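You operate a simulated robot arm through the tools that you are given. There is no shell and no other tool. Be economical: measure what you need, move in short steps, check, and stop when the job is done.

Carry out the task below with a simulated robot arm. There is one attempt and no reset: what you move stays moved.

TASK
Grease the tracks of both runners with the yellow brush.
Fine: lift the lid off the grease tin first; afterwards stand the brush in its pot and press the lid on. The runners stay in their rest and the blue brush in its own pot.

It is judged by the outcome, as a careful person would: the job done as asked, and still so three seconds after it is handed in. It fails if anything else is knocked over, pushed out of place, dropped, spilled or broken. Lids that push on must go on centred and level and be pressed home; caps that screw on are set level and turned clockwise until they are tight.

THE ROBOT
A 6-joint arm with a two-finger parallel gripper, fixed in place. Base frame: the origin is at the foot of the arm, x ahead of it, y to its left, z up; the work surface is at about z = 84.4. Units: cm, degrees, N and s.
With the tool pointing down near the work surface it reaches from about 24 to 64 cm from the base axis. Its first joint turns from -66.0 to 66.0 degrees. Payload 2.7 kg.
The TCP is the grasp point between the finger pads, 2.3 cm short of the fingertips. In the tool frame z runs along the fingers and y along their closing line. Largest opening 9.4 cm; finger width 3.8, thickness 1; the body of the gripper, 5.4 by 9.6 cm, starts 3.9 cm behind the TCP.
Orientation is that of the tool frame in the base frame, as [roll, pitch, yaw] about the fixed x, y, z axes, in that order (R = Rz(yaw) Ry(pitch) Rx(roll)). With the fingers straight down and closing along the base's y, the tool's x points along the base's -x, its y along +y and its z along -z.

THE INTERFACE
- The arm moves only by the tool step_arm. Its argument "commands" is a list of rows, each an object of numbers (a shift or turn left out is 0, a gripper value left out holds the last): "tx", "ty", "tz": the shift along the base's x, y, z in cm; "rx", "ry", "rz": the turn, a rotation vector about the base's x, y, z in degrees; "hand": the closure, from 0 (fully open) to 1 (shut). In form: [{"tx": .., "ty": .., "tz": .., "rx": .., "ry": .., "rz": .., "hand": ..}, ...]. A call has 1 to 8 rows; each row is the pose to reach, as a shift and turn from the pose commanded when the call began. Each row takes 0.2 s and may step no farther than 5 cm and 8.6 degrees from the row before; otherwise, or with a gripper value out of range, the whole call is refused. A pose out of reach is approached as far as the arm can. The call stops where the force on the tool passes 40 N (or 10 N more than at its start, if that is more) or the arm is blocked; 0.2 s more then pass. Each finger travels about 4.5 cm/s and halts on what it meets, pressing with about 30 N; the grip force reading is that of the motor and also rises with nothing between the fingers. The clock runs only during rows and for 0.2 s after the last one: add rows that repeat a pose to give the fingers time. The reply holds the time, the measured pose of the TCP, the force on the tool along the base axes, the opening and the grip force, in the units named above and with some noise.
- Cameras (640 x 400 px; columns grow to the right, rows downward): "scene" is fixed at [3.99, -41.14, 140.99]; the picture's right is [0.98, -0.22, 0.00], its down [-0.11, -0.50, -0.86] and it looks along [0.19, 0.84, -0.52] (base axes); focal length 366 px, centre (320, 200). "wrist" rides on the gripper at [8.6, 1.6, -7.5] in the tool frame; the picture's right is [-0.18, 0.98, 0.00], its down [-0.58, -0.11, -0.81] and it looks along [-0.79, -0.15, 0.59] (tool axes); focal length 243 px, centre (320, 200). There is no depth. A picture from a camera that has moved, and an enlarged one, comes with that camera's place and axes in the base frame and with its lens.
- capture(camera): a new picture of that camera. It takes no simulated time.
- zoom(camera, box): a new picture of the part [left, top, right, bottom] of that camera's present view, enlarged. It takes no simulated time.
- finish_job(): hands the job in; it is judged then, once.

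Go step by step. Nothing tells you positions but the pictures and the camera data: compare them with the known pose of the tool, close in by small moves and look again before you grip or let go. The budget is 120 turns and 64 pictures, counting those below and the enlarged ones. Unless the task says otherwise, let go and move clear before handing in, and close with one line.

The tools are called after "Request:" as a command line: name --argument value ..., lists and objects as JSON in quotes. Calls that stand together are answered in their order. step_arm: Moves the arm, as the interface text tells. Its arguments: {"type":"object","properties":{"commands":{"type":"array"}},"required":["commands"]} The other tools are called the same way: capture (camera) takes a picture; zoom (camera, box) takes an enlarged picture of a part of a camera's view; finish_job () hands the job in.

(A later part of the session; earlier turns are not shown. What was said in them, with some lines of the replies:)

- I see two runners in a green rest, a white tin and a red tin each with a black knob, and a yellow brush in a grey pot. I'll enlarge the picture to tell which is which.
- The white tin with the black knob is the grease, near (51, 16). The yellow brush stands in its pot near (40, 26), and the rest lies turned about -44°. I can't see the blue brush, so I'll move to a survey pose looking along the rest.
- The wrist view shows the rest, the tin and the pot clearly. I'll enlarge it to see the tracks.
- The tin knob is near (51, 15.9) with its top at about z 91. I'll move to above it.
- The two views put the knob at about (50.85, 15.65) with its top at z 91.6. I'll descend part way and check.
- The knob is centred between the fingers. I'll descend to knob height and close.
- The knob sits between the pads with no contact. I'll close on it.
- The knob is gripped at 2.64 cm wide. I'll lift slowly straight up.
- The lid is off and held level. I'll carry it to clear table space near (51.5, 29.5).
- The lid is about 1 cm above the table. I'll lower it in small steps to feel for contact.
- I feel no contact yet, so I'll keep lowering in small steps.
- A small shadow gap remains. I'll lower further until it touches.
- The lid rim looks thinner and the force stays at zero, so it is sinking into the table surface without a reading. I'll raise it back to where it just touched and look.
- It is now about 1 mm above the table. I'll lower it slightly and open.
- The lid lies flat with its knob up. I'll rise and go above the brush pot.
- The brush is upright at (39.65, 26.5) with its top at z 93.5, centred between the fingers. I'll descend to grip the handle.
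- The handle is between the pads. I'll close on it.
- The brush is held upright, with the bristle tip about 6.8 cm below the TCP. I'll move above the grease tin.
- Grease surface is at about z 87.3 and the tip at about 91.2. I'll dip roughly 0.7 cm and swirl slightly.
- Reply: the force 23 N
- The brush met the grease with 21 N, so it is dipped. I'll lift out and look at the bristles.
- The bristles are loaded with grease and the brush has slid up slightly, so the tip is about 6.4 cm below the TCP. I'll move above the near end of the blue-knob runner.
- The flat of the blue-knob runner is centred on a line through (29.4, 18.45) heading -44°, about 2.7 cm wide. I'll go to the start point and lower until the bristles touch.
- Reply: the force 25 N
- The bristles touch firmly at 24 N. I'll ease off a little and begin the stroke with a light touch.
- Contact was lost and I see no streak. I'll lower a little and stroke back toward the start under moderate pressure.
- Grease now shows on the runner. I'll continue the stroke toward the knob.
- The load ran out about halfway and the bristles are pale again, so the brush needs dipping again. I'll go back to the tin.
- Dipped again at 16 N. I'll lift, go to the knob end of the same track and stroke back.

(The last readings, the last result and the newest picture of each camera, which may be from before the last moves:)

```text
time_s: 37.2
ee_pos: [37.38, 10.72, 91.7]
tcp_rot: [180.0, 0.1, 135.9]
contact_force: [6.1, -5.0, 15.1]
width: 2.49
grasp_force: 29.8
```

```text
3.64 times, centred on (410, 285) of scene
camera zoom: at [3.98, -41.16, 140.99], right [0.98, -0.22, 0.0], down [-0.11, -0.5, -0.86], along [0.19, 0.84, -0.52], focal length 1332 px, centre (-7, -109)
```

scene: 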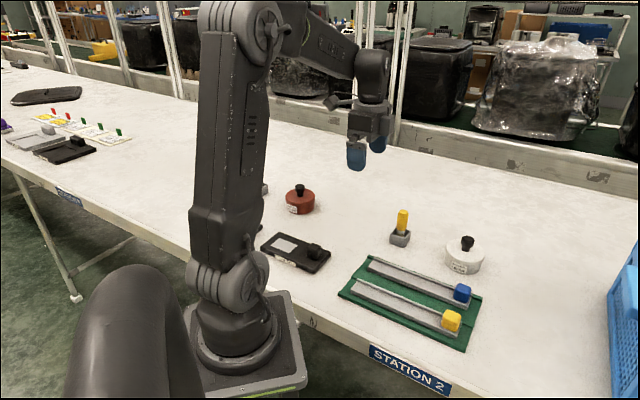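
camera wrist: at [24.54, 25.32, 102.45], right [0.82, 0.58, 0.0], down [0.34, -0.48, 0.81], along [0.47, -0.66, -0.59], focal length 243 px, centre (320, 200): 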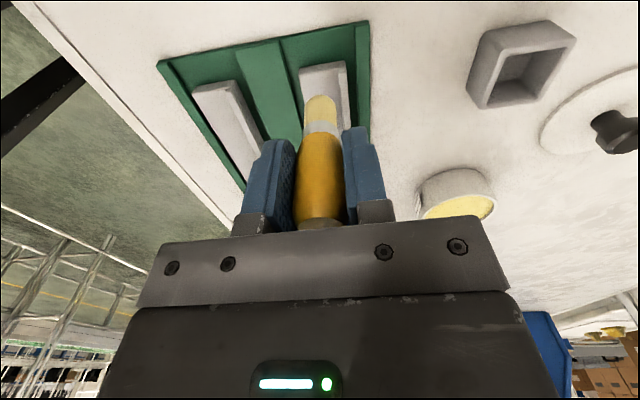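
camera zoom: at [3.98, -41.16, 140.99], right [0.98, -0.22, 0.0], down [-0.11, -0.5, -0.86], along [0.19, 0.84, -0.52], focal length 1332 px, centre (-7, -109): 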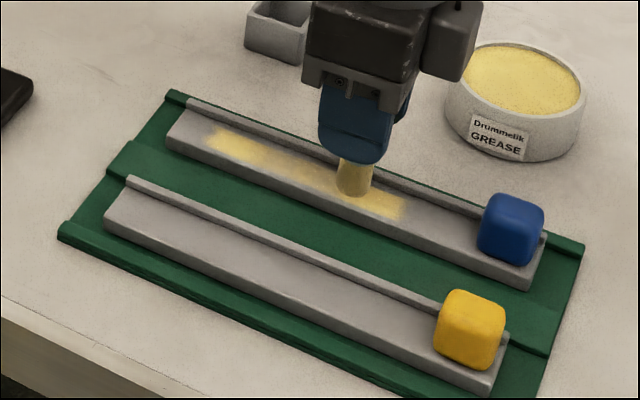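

The patch ends sharply near s≈14, with nothing laid nearer the knob. I'll continue this stroke to the near end with firm contact, then look closely.

Request:
step_arm --commands '[{"tx": -0.72, "ty": 0.69}, {"tx": -1.44, "ty": 1.39}, {"tx": -2.16, "ty": 2.08}, {"tx": -2.88, "ty": 2.77}, {"tx": -3.6, "ty": 3.47}, {"tx": -4.32, "ty": 4.16}, {"tx": -5.04, "ty": 4.85}, {"tx": -5.76, "ty": 5.55}]'

Request:
step_arm --commands '[{"tx": -0.72, "ty": 0.69}, {"tx": -1.44, "ty": 1.39}, {"tx": -1.9, "ty": 1.83}]'

Request:
zoom --camera "scene" --box '[330, 230, 490, 340]'

```text
time_s: 39.0
ee_pos: [31.66, 16.37, 91.64]
tcp_rot: [-180.0, 0.0, 136.0]
contact_force: [4.6, -2.8, 12.5]
width: 2.49
grasp_force: 30.3
```

```text
time_s: 39.8
ee_pos: [29.65, 18.27, 91.78]
tcp_rot: [-179.9, 0.0, 136.1]
contact_force: [0.5, -0.7, 2.4]
width: 2.49
grasp_force: 29.8
```

```text
3.64 times, centred on (410, 285) of scene
camera zoom: at [3.99, -41.15, 140.99], right [0.98, -0.22, 0.0], down [-0.11, -0.5, -0.86], along [0.19, 0.84, -0.52], focal length 1332 px, centre (-7, -109)
```

zoom: 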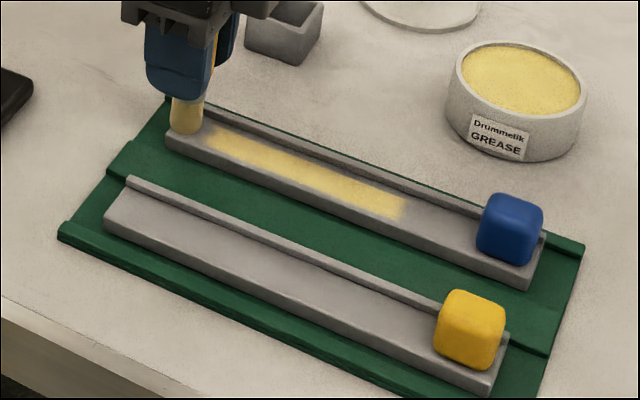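

The track turns out to be a bounded band, now evenly greased from end to end. I'll dip again for the yellow-knob runner.

Request:
step_arm --commands '[{"tz": 3}, {"tx": 3, "ty": -0.3, "tz": 6}, {"tx": 7.5, "ty": -0.8, "tz": 6}, {"tx": 12, "ty": -1.4, "tz": 6}, {"tx": 16.5, "ty": -2, "tz": 6}, {"tx": 21, "ty": -2.45, "tz": 6}, {"tx": 21, "ty": -2.45, "tz": 3}, {"tx": 21, "ty": -2.45, "tz": 2}]'

Request:
step_arm --commands '[{"tz": -0.2}, {"tz": -0.35}, {"tz": -0.45}]'

```text
time_s: 41.6
ee_pos: [50.75, 15.61, 93.61]
tcp_rot: [-180.0, 0.1, 136.1]
contact_force: [0.2, -0.3, 0.1]
width: 2.5
grasp_force: 29.9
```

```text
time_s: 42.4
ee_pos: [50.7, 15.83, 93.48]
tcp_rot: [179.8, 0.2, 136.0]
contact_force: [-3.4, -2.4, 19.5]
width: 2.5
grasp_force: 29.7
```

Request:
step_arm --commands '[{"tz": 2}, {"tz": 5}, {"tx": -3.3, "ty": -2.7, "tz": 5}, {"tx": -6.7, "ty": -5.5, "tz": 5}, {"tx": -10, "ty": -8.3, "tz": 5}, {"tx": -13.3, "ty": -11, "tz": 5}, {"tx": -16.1, "ty": -13.3, "tz": 3}, {"tx": -16.1, "ty": -13.3, "tz": 0}]'

Request:
zoom --camera "scene" --box '[330, 230, 490, 340]'

```text
time_s: 44.2
ee_pos: [34.4, 2.39, 93.25]
tcp_rot: [179.9, 0.0, 136.0]
contact_force: [0.8, -0.7, 0.3]
width: 2.5
grasp_force: 29.9
```

```text
3.64 times, centred on (410, 285) of scene
camera zoom: at [3.98, -41.15, 140.99], right [0.98, -0.22, 0.0], down [-0.11, -0.5, -0.86], along [0.19, 0.84, -0.52], focal length 1332 px, centre (-7, -109)
```

zoom: 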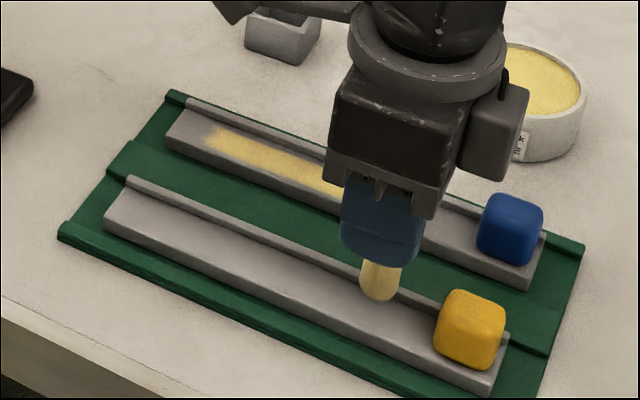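

The brush is centred over the second track. I'll lower to contact and stroke back.

Request:
step_arm --commands '[{"tz": -0.8}, {"tz": -1.3}, {"tz": -1.5}]'

```text
time_s: 45.0
ee_pos: [34.38, 2.37, 91.7]
tcp_rot: [179.9, 0.0, 136.1]
contact_force: [-0.1, -0.2, -1.4]
width: 2.5
grasp_force: 29.8
```

Request:
step_arm --commands '[{"tz": -0.1}, {"tz": -0.2}]'

```text
time_s: 45.6
ee_pos: [34.47, 2.5, 91.52]
tcp_rot: [179.8, 0.3, 136.1]
contact_force: [-5.5, 1.0, 26.1]
width: 2.49
grasp_force: 30.3
```

Request:
step_arm --commands '[{"tz": 0.1}, {"tx": -0.72, "ty": 0.69, "tz": 0.1}, {"tx": -1.44, "ty": 1.39, "tz": 0.1}, {"tx": -2.16, "ty": 2.08, "tz": 0.1}, {"tx": -2.88, "ty": 2.77, "tz": 0.1}, {"tx": -3.6, "ty": 3.47, "tz": 0.1}, {"tx": -4.32, "ty": 4.16, "tz": 0.1}, {"tx": -5.04, "ty": 4.85, "tz": 0.1}]'

Request:
step_arm --commands '[{"tx": -0.72, "ty": 0.69}, {"tx": -1.44, "ty": 1.39}, {"tx": -2.16, "ty": 2.08}, {"tx": -2.88, "ty": 2.77}, {"tx": -3.6, "ty": 3.47}, {"tx": -4.32, "ty": 4.16}, {"tx": -5.04, "ty": 4.85}]'

Request:
zoom --camera "scene" --box '[330, 230, 490, 340]'

```text
time_s: 47.4
ee_pos: [29.63, 7.25, 91.62]
tcp_rot: [179.8, 0.0, 136.0]
contact_force: [4.7, -4.0, 15.1]
width: 2.49
grasp_force: 30.8
```

```text
time_s: 49.0
ee_pos: [24.59, 12.2, 91.6]
tcp_rot: [179.9, 0.0, 136.0]
contact_force: [4.8, -3.8, 15.5]
width: 2.49
grasp_force: 30.3
```

```text
3.64 times, centred on (410, 285) of scene
camera zoom: at [3.99, -41.16, 140.99], right [0.98, -0.22, 0.0], down [-0.11, -0.5, -0.86], along [0.19, 0.84, -0.52], focal length 1332 px, centre (-7, -109)
```

zoom: 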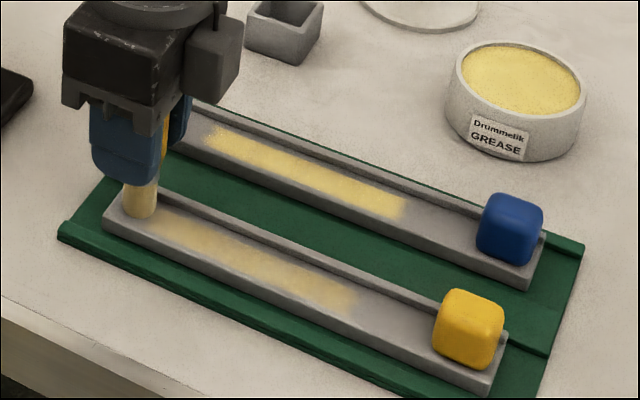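

The second track is covered but thinner than the first. I'll dip once more and repeat the pass.

Request:
step_arm --commands '[{"tz": 4}, {"tx": 3, "ty": 0.4, "tz": 6.5}, {"tx": 7.8, "ty": 1.1, "tz": 6.5}, {"tx": 12.6, "ty": 1.8, "tz": 6.5}, {"tx": 17.4, "ty": 2.5, "tz": 6.5}, {"tx": 22.2, "ty": 3.1, "tz": 6}, {"tx": 26.2, "ty": 3.65, "tz": 5}, {"tx": 26.2, "ty": 3.65, "tz": 2.3}]'

Request:
step_arm --commands '[{"tz": -0.3}, {"tz": -0.5}, {"tz": -0.65}]'

```text
time_s: 50.8
ee_pos: [50.7, 15.63, 93.73]
tcp_rot: [180.0, 0.0, 136.0]
contact_force: [-0.3, -0.2, 0.3]
width: 2.48
grasp_force: 29.7
```

```text
time_s: 51.6
ee_pos: [50.66, 15.77, 93.36]
tcp_rot: [179.9, 0.1, 136.0]
contact_force: [-4.7, -0.8, 12.4]
width: 2.49
grasp_force: 29.9
```

Request:
step_arm --commands '[{"tz": 2}, {"tz": 5}, {"tx": -3.3, "ty": -2.7, "tz": 5}, {"tx": -6.7, "ty": -5.5, "tz": 5}, {"tx": -10, "ty": -8.3, "tz": 5}, {"tx": -13.3, "ty": -11, "tz": 5}, {"tx": -16.1, "ty": -13.3, "tz": 3}, {"tx": -16.1, "ty": -13.3, "tz": 0}]'

Request:
step_arm --commands '[{"tz": -0.8}, {"tz": -1.3}, {"tz": -1.6}, {"tz": -1.7}]'

```text
time_s: 53.4
ee_pos: [34.42, 2.41, 93.33]
tcp_rot: [-179.9, 0.1, 136.0]
contact_force: [0.4, 0.3, -0.8]
width: 2.5
grasp_force: 29.8
```

```text
time_s: 54.4
ee_pos: [34.69, 2.45, 91.47]
tcp_rot: [180.0, 0.0, 136.1]
contact_force: [-1.5, 0.7, 4.1]
width: 2.5
grasp_force: 29.8
```

Request:
step_arm --commands '[{"tz": -0.06}, {"tx": -0.72, "ty": 0.69, "tz": -0.06}, {"tx": -1.44, "ty": 1.39, "tz": -0.06}, {"tx": -2.16, "ty": 2.08, "tz": -0.06}, {"tx": -2.88, "ty": 2.77, "tz": -0.06}, {"tx": -3.6, "ty": 3.47, "tz": -0.06}, {"tx": -4.32, "ty": 4.16, "tz": -0.06}, {"tx": -5.04, "ty": 4.85, "tz": -0.06}]'

Request:
step_arm --commands '[{"tx": -0.72, "ty": 0.69}, {"tx": -1.44, "ty": 1.39}, {"tx": -2.16, "ty": 2.08}, {"tx": -2.88, "ty": 2.77}, {"tx": -3.6, "ty": 3.47}, {"tx": -4.32, "ty": 4.16}, {"tx": -5.04, "ty": 4.85}]'

Request:
step_arm --commands '[{"tz": 3}, {"tx": 3, "ty": 2, "tz": 6.5}, {"tx": 6.5, "ty": 5.3, "tz": 8}, {"tx": 10, "ty": 8.8, "tz": 8.5}]'

Request:
zoom --camera "scene" --box '[330, 230, 470, 326]'

```text
time_s: 56.2
ee_pos: [29.55, 7.27, 91.54]
tcp_rot: [179.9, 0.0, 136.0]
contact_force: [6.3, -3.3, 15.3]
width: 2.49
grasp_force: 29.9
```

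```text
time_s: 57.8
ee_pos: [24.56, 12.1, 91.52]
tcp_rot: [-180.0, 0.0, 136.0]
contact_force: [2.7, -4.1, 11.4]
width: 2.49
grasp_force: 30.4
```

```text
refused: row 2 steps farther than a row can; nothing moved
```

```text
4.17 times, centred on (400, 278) of scene
camera zoom: at [3.99, -41.16, 140.99], right [0.98, -0.22, 0.0], down [-0.11, -0.5, -0.86], along [0.19, 0.84, -0.52], focal length 1526 px, centre (-13, -125)
```

zoom: 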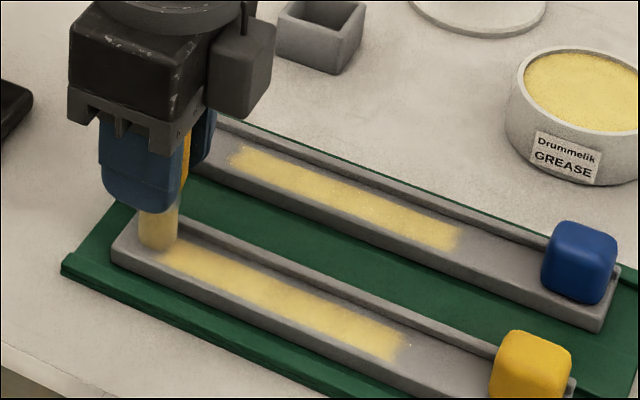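

Both tracks are evenly greased. I'll lift and carry the brush to above its pot.

Request:
step_arm --commands '[{"tz": 4}, {"tx": 1, "ty": 1, "tz": 8}, {"tx": 4, "ty": 4, "tz": 8.5}, {"tx": 7, "ty": 7, "tz": 8.5}, {"tx": 10, "ty": 10, "tz": 8.5}, {"tx": 13, "ty": 13, "tz": 8.5}, {"tx": 15.2, "ty": 14.4, "tz": 7}]'

Request:
zoom --camera "wrist" --box '[220, 0, 420, 200]'

Request:
zoom --camera "scene" --box '[360, 170, 440, 250]'

```text
time_s: 59.4
ee_pos: [39.9, 26.64, 98.72]
tcp_rot: [-180.0, 0.0, 136.0]
contact_force: [0.3, 0.1, -0.8]
width: 2.51
grasp_force: 29.6
```

```text
2.00 times, centred on (320, 100) of wrist
camera zoom: at [34.67, 33.73, 105.95], right [0.82, 0.58, 0.0], down [0.34, -0.48, 0.81], along [0.47, -0.66, -0.59], focal length 485 px, centre (320, 400)
```

zoom: 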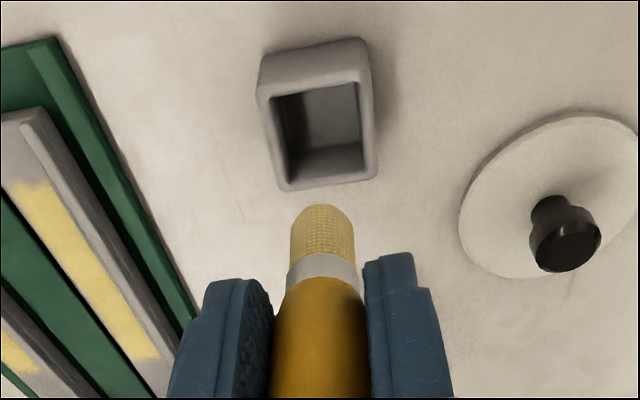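

```text
5.00 times, centred on (400, 210) of scene
camera zoom: at [3.99, -41.14, 140.99], right [0.98, -0.22, 0.0], down [-0.11, -0.5, -0.86], along [0.19, 0.84, -0.52], focal length 1831 px, centre (-80, 150)
```

zoom: 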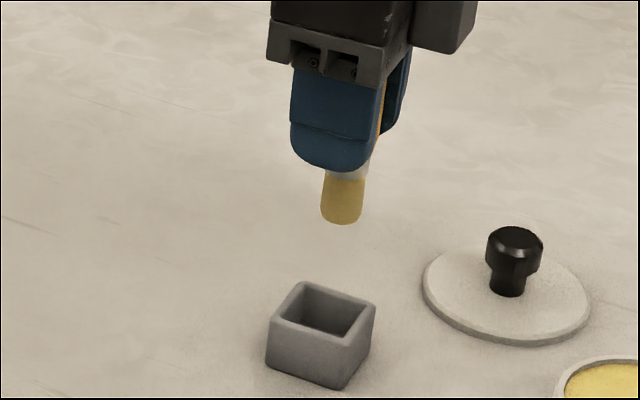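

The brush is aligned with the pot opening near (39.7, 26.65). I'll lower it in, slowly at the end.

Request:
step_arm --commands '[{"tx": 0.08, "ty": 0.1, "tz": -3}, {"tx": 0.08, "ty": 0.1, "tz": -5.5}, {"tx": 0.08, "ty": 0.1, "tz": -6.8}, {"tx": 0.08, "ty": 0.1, "tz": -7.4}]'

Request:
step_arm --commands '[{"tz": -0.15}, {"tz": -0.3}]'

Request:
zoom --camera "scene" --box '[360, 190, 440, 250]'

```text
time_s: 60.4
ee_pos: [39.76, 26.63, 91.09]
tcp_rot: [180.0, 0.0, 136.0]
contact_force: [0.6, 0.1, -1.1]
width: 2.5
grasp_force: 30.0
```

```text
time_s: 61.0
ee_pos: [39.84, 26.74, 90.85]
tcp_rot: [180.0, 0.0, 136.1]
contact_force: [0.4, 0.2, -0.2]
width: 2.49
grasp_force: 29.6
```

```text
6.67 times, centred on (400, 220) of scene
camera zoom: at [3.99, -41.14, 140.99], right [0.98, -0.22, 0.0], down [-0.11, -0.5, -0.86], along [0.19, 0.84, -0.52], focal length 2441 px, centre (-213, 67)
```

zoom: 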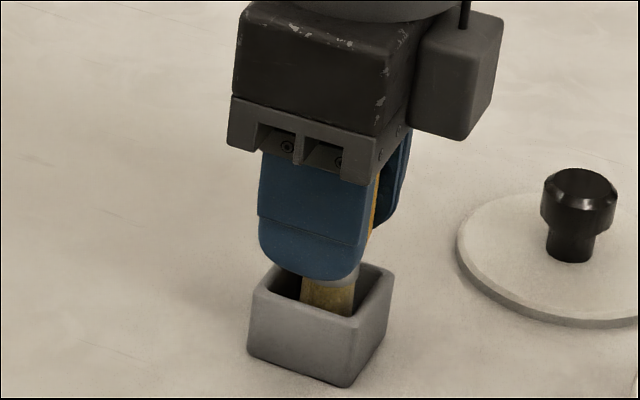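

Request:
step_arm --commands '[{"tz": -0.1}, {"tz": -0.2}]'

Request:
step_arm --commands '[{"tz": -0.1}, {"tz": -0.15}]'

```text
time_s: 61.6
ee_pos: [39.8, 26.66, 90.58]
tcp_rot: [180.0, -0.1, 135.9]
contact_force: [-0.1, 0.7, -0.2]
width: 2.48
grasp_force: 30.0
```

```text
time_s: 62.2
ee_pos: [39.83, 26.76, 90.63]
tcp_rot: [179.9, 0.0, 136.0]
contact_force: [-0.3, 0.4, -0.5]
width: 2.49
grasp_force: 29.4
```

Request:
zoom --camera "scene" --box '[380, 210, 425, 250]'

Request:
capture --camera "wrist"

```text
10.00 times, centred on (402, 230) of scene
camera zoom: at [3.99, -41.14, 140.99], right [0.98, -0.22, 0.0], down [-0.11, -0.5, -0.86], along [0.19, 0.84, -0.52], focal length 3662 px, centre (-505, -100)
```

zoom: 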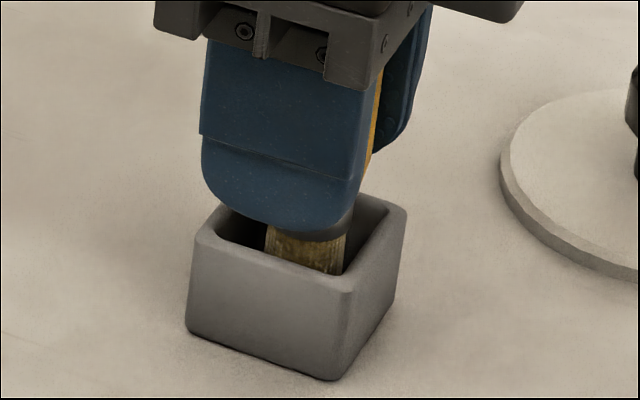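

```text
13 pictures are left
camera wrist: at [34.7, 33.73, 97.77], right [0.81, 0.58, 0.0], down [0.34, -0.48, 0.81], along [0.47, -0.66, -0.59], focal length 243 px, centre (320, 200)
```

wrist: 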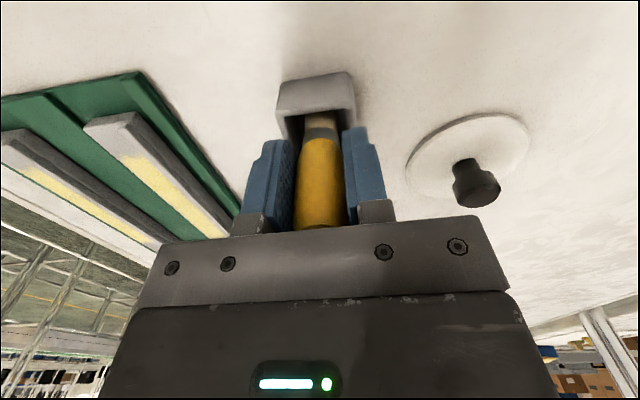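

Request:
step_arm --commands '[{"tz": -0.1}, {"tz": -0.15}]'

```text
time_s: 62.8
ee_pos: [39.95, 26.64, 90.49]
tcp_rot: [179.9, 0.1, 135.9]
contact_force: [-2.2, -1.2, 9.9]
width: 2.5
grasp_force: 29.8
```

The brush touches the pot floor. I'll ease up slightly and release.

Request:
step_arm --commands '[{"tz": 0.08}, {"tz": 0.08, "hand": 0.8}, {"tz": 0.08, "hand": 0.6}, {"tz": 0.08, "hand": 0.3}, {"tz": 0.08, "hand": 0}, {"tz": 0.08, "hand": 0}, {"tz": 0.08, "hand": 0}]'

Request:
step_arm --commands '[{"tz": 1}, {"tz": 4}, {"tz": 8}, {"tz": 10.5}]'

Request:
zoom --camera "scene" --box '[360, 170, 500, 280]'

```text
time_s: 64.4
ee_pos: [39.83, 26.71, 90.34]
tcp_rot: [180.0, 0.0, 136.0]
contact_force: [0.3, 0.1, 0.5]
width: 9.39
grasp_force: 0.1
```

```text
time_s: 65.4
ee_pos: [39.87, 26.64, 101.01]
tcp_rot: [180.0, 0.0, 136.0]
contact_force: [0.3, 0.9, 0.8]
width: 9.41
grasp_force: 0.1
```

```text
3.64 times, centred on (430, 225) of scene
camera zoom: at [3.99, -41.15, 140.99], right [0.98, -0.22, 0.0], down [-0.11, -0.5, -0.86], along [0.19, 0.84, -0.52], focal length 1332 px, centre (-80, 109)
```

zoom: 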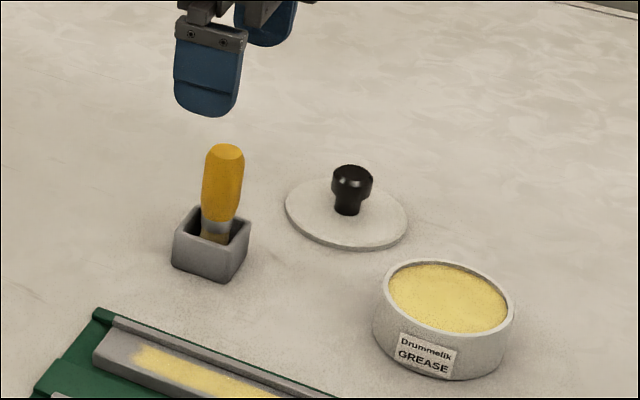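

The brush stands in its pot. Next I'll go above the lid's knob.

Request:
step_arm --commands '[{"tx": 4, "ty": 1}, {"tx": 8, "ty": 2}, {"tx": 11.65, "ty": 2.85, "tz": -2}, {"tx": 11.65, "ty": 2.85, "tz": -6.5}, {"tx": 11.65, "ty": 2.85, "tz": -10}]'

Request:
capture --camera "wrist"

```text
time_s: 66.6
ee_pos: [51.39, 29.53, 90.82]
tcp_rot: [-180.0, 0.0, 136.0]
contact_force: [-0.3, 0.2, 0.4]
width: 9.38
grasp_force: 0.0
```

```text
11 pictures are left
camera wrist: at [46.23, 36.54, 98.2], right [0.81, 0.58, 0.0], down [0.34, -0.48, 0.81], along [0.47, -0.66, -0.59], focal length 243 px, centre (320, 200)
```

wrist: 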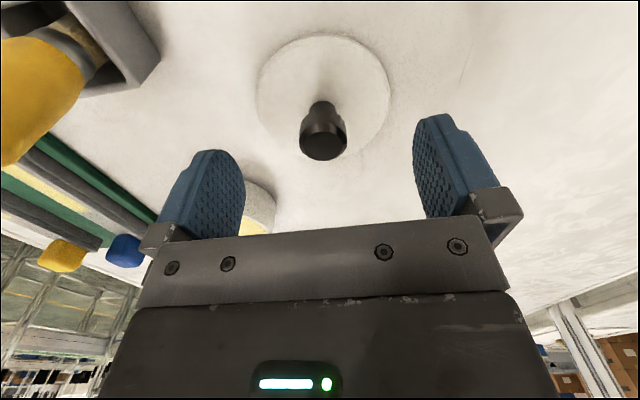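

The lid's knob top is now at about z 88.0. I'll descend to the same grip height relative to the knob and close.

Request:
step_arm --commands '[{"tx": 0.1, "ty": 0.1, "tz": -1.8}, {"tx": 0.1, "ty": 0.1, "tz": -2.8}, {"tx": 0.1, "ty": 0.1, "tz": -3.2}]'

Request:
step_arm --commands '[{"hand": 0.5}, {"hand": 0.8}, {"hand": 1}, {"hand": 1}, {"hand": 1}, {"hand": 1}]'

Request:
capture --camera "wrist"

```text
time_s: 67.4
ee_pos: [51.55, 29.59, 87.73]
tcp_rot: [180.0, 0.0, 135.9]
contact_force: [-0.7, 0.5, 0.3]
width: 9.39
grasp_force: 0.1
```

```text
time_s: 68.8
ee_pos: [51.52, 29.48, 87.74]
tcp_rot: [-180.0, 0.0, 136.0]
contact_force: [-0.2, 0.8, -0.3]
width: 2.65
grasp_force: 30.3
```

```text
10 pictures are left
camera wrist: at [46.38, 36.63, 95.04], right [0.81, 0.58, 0.0], down [0.34, -0.48, 0.81], along [0.47, -0.66, -0.59], focal length 243 px, centre (320, 200)
```

wrist: 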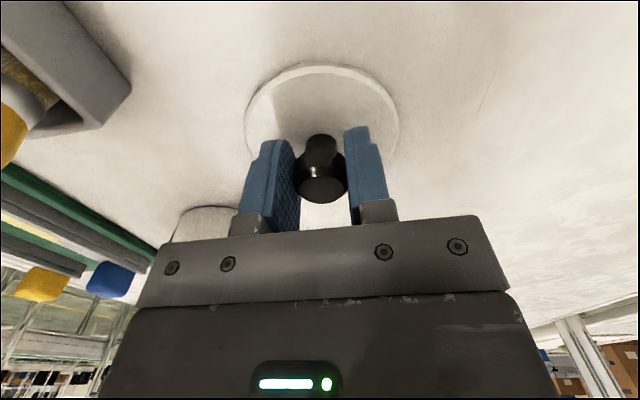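

The grip on the knob matches the original one. I'll lift the lid and carry it above the tin.

Request:
step_arm --commands '[{"tz": 1}, {"tz": 4}, {"tz": 8}, {"tx": -0.3, "ty": -4, "tz": 8}, {"tx": -0.6, "ty": -8.5, "tz": 8}, {"tx": -0.94, "ty": -13.3, "tz": 8}, {"tx": -0.94, "ty": -13.64, "tz": 7.4}]'

Request:
zoom --camera "wrist" --box '[220, 0, 420, 200]'

Request:
zoom --camera "scene" --box '[420, 170, 520, 290]'

```text
time_s: 70.4
ee_pos: [50.72, 15.94, 95.02]
tcp_rot: [180.0, -0.1, 136.0]
contact_force: [0.0, -0.3, -1.5]
width: 2.65
grasp_force: 30.1
```

```text
2.00 times, centred on (320, 100) of wrist
camera zoom: at [45.59, 22.97, 102.33], right [0.81, 0.58, 0.0], down [0.34, -0.48, 0.81], along [0.47, -0.66, -0.59], focal length 485 px, centre (320, 400)
```

zoom: 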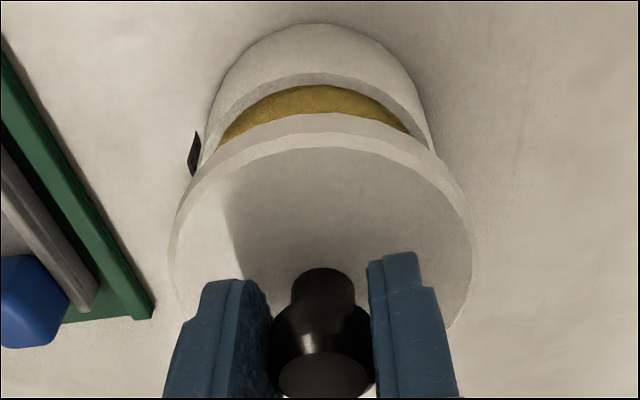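

```text
3.33 times, centred on (470, 230) of scene
camera zoom: at [3.98, -41.15, 140.99], right [0.98, -0.22, 0.0], down [-0.11, -0.5, -0.86], along [0.19, 0.84, -0.52], focal length 1221 px, centre (-180, 100)
```

zoom: 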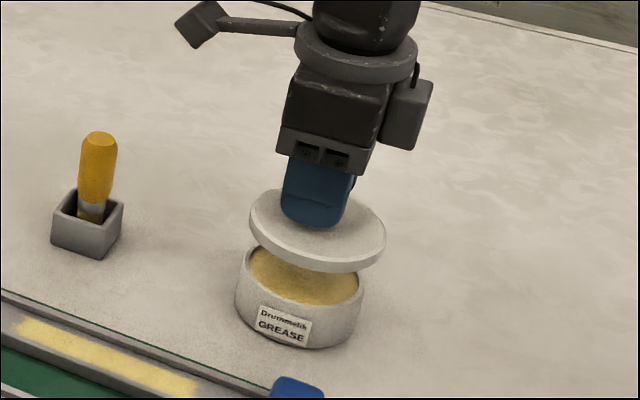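

The tin hasn't moved and the lid is aligned as when I lifted it. I'll lower it onto the tin.

Request:
step_arm --commands '[{"tz": -1.5}, {"tz": -2.8}, {"tz": -3.3}, {"tz": -3.6}]'

Request:
step_arm --commands '[{"tz": -0.1}, {"tz": -0.2}, {"tz": -0.3}, {"tz": -0.4}]'

```text
time_s: 71.4
ee_pos: [50.69, 16.24, 91.5]
tcp_rot: [180.0, 0.0, 136.0]
contact_force: [-0.7, 0.8, 0.0]
width: 2.65
grasp_force: 29.4
```

```text
time_s: 72.4
ee_pos: [50.56, 15.84, 91.17]
tcp_rot: [-179.9, 0.0, 136.0]
contact_force: [-5.9, -6.8, 8.0]
width: 2.65
grasp_force: 29.8
```

Contact begins with a small sideways force. I'll nudge toward (-x, -y) to relax it and press further.

Request:
step_arm --commands '[{"tx": -0.05, "ty": -0.06}, {"tx": -0.08, "ty": -0.08, "tz": -0.05}]'

Request:
zoom --camera "scene" --box '[430, 210, 500, 280]'

```text
time_s: 73.0
ee_pos: [50.51, 15.83, 91.06]
tcp_rot: [179.9, 0.0, 136.0]
contact_force: [-2.2, -9.4, 12.1]
width: 2.66
grasp_force: 30.2
```

```text
5.71 times, centred on (465, 245) of scene
camera zoom: at [3.96, -41.18, 140.98], right [0.98, -0.22, 0.0], down [-0.11, -0.5, -0.86], along [0.19, 0.84, -0.52], focal length 2092 px, centre (-509, -57)
```

zoom: 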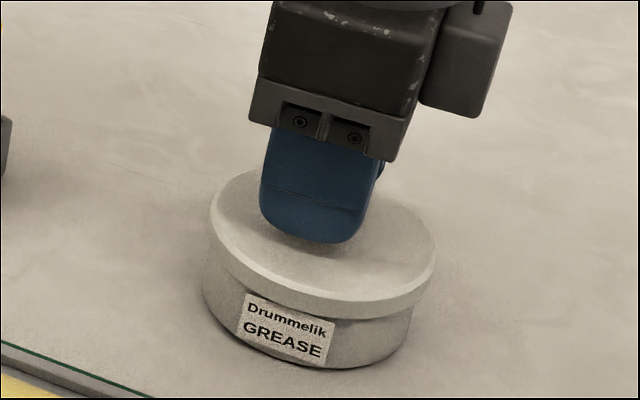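

Request:
step_arm --commands '[{"ty": -0.08}, {"ty": -0.16}]'

```text
time_s: 73.6
ee_pos: [50.53, 15.97, 91.15]
tcp_rot: [179.7, 0.1, 136.1]
contact_force: [1.8, -3.3, 13.8]
width: 2.69
grasp_force: 29.5
```

The sideways force is nearly relaxed. I'll press down in small steps.

Request:
step_arm --commands '[{"ty": -0.04, "tz": -0.1}, {"ty": -0.04, "tz": -0.2}, {"ty": -0.04, "tz": -0.3}]'

```text
time_s: 74.4
ee_pos: [50.5, 15.75, 91.1]
tcp_rot: [179.5, 0.1, 136.1]
contact_force: [-8.6, 6.7, 35.5]
width: 2.67
grasp_force: 29.6
```

Request:
zoom --camera "scene" --box '[430, 210, 500, 280]'

```text
5.71 times, centred on (465, 245) of scene
camera zoom: at [3.91, -41.15, 140.99], right [0.98, -0.22, 0.0], down [-0.11, -0.5, -0.86], along [0.19, 0.84, -0.52], focal length 2092 px, centre (-509, -57)
```

zoom: 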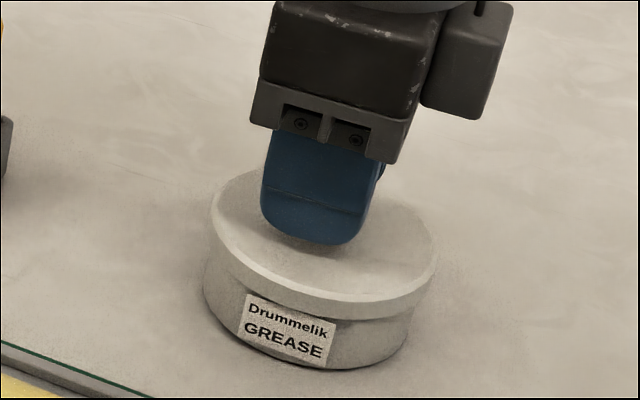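

The lid appears almost seated. I'll relieve the load, open, and then press on the knob from above with closed fingers so it can centre itself.

Request:
step_arm --commands '[{"tz": 0.2}, {"tz": 0.35}, {"tz": 0.35, "hand": 0.8}, {"tz": 0.35, "hand": 0.6}, {"tz": 0.35, "hand": 0.3}, {"tz": 0.35, "hand": 0}, {"tz": 0.35, "hand": 0}, {"tz": 0.35, "hand": 0}]'

Request:
step_arm --commands '[{"tz": 3}, {"tz": 4.5, "hand": 0.5}, {"tz": 4.5, "hand": 1}, {"tz": 4.5, "hand": 1}, {"tz": 4.5, "hand": 1}, {"tz": 4.5, "hand": 1}, {"tz": 4.5, "hand": 1}]'

Request:
zoom --camera "scene" --box '[430, 200, 500, 280]'

```text
time_s: 76.2
ee_pos: [50.41, 15.76, 91.13]
tcp_rot: [179.9, 0.0, 136.0]
contact_force: [0.5, -0.1, 0.6]
width: 9.39
grasp_force: 0.1
```

```text
time_s: 77.8
ee_pos: [50.54, 15.54, 95.63]
tcp_rot: [-179.9, 0.1, 135.9]
contact_force: [0.1, 0.3, 1.0]
width: 0.0
grasp_force: 29.5
```

```text
5.00 times, centred on (465, 240) of scene
camera zoom: at [3.99, -41.14, 140.99], right [0.98, -0.22, 0.0], down [-0.11, -0.5, -0.86], along [0.19, 0.84, -0.52], focal length 1831 px, centre (-405, 0)
```

zoom: 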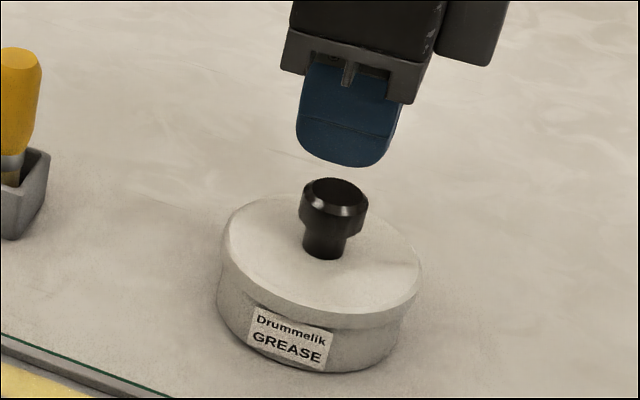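

The knob is back at its original place and height, and the lid looks level. I'll press once from above to be sure it is home.

Request:
step_arm --commands '[{"tx": 0.1, "ty": 0.1, "tz": -0.8}, {"tx": 0.1, "ty": 0.1, "tz": -1.4}, {"tx": 0.1, "ty": 0.1, "tz": -1.6}, {"tx": 0.1, "ty": 0.1, "tz": -1.75}]'

Request:
step_arm --commands '[{"tz": -0.15}, {"tz": -0.3}, {"tz": -0.45}, {"tz": -0.6}]'

```text
time_s: 78.8
ee_pos: [50.65, 15.93, 93.82]
tcp_rot: [-180.0, -0.1, 136.0]
contact_force: [0.2, 0.2, -0.2]
width: 0.0
grasp_force: 30.1
```

```text
time_s: 79.8
ee_pos: [50.59, 15.81, 93.65]
tcp_rot: [179.7, 0.2, 135.9]
contact_force: [-12.1, -4.7, 34.1]
width: 0.0
grasp_force: 30.1
```

It holds firm at 34 N. I'll press slightly more, then back off and check.

Request:
step_arm --commands '[{"tz": -0.1}, {"tz": -0.2}]'

Request:
step_arm --commands '[{"tz": 1}, {"tz": 4}, {"tz": 8}, {"tz": 12}, {"tx": 0, "ty": 3, "tz": 14}]'

Request:
zoom --camera "scene" --box '[430, 200, 500, 280]'

Request:
capture --camera "scene"

```text
time_s: 80.4
ee_pos: [50.63, 15.81, 93.68]
tcp_rot: [179.7, 0.2, 136.2]
contact_force: [-4.8, -0.9, 7.5]
width: 0.01
grasp_force: 30.0
stopped in row 2: the force on the tool passed its limit (the readings are from after the stop); the commanded pose is now the measured one
```

```text
time_s: 81.6
ee_pos: [50.82, 18.84, 107.35]
tcp_rot: [179.9, 0.1, 136.1]
contact_force: [-0.3, -0.3, -0.1]
width: 0.02
grasp_force: 30.0
```

```text
5.00 times, centred on (465, 240) of scene
camera zoom: at [3.98, -41.15, 140.99], right [0.98, -0.22, 0.0], down [-0.11, -0.5, -0.86], along [0.19, 0.84, -0.52], focal length 1831 px, centre (-405, 0)
```

zoom: 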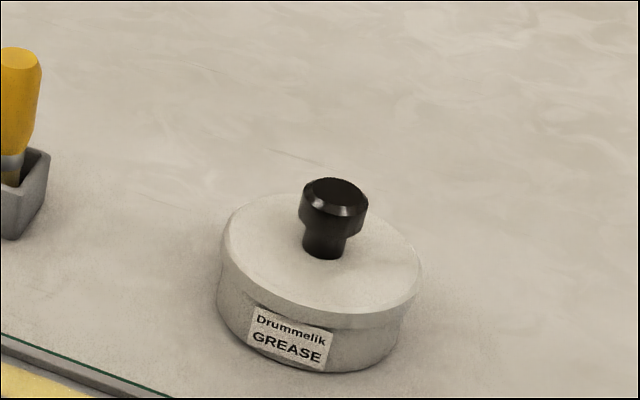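

```text
3 pictures are left
```

scene: 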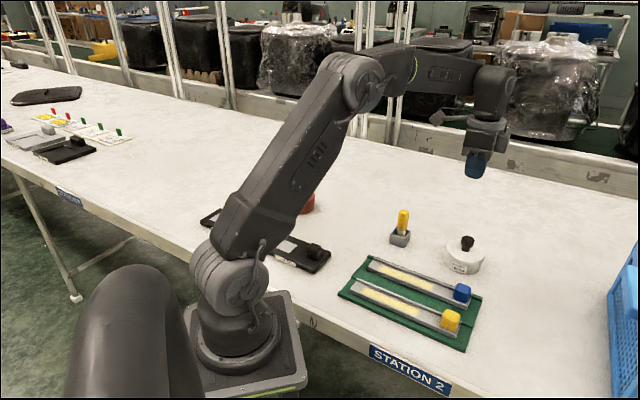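

The lid is seated level at its original height, the brush is in its pot, both tracks are greased and everything else is in place. I'll hand in.

Request:
finish_job

```text
The job is handed in.
```

Both runner tracks are greased with the yellow brush, which stands back in its pot, and the grease tin's lid is back on, level and pressed home. The runners stayed in their rest. I never went near the blue brush, but I also never had it in view to confirm it was undisturbed.
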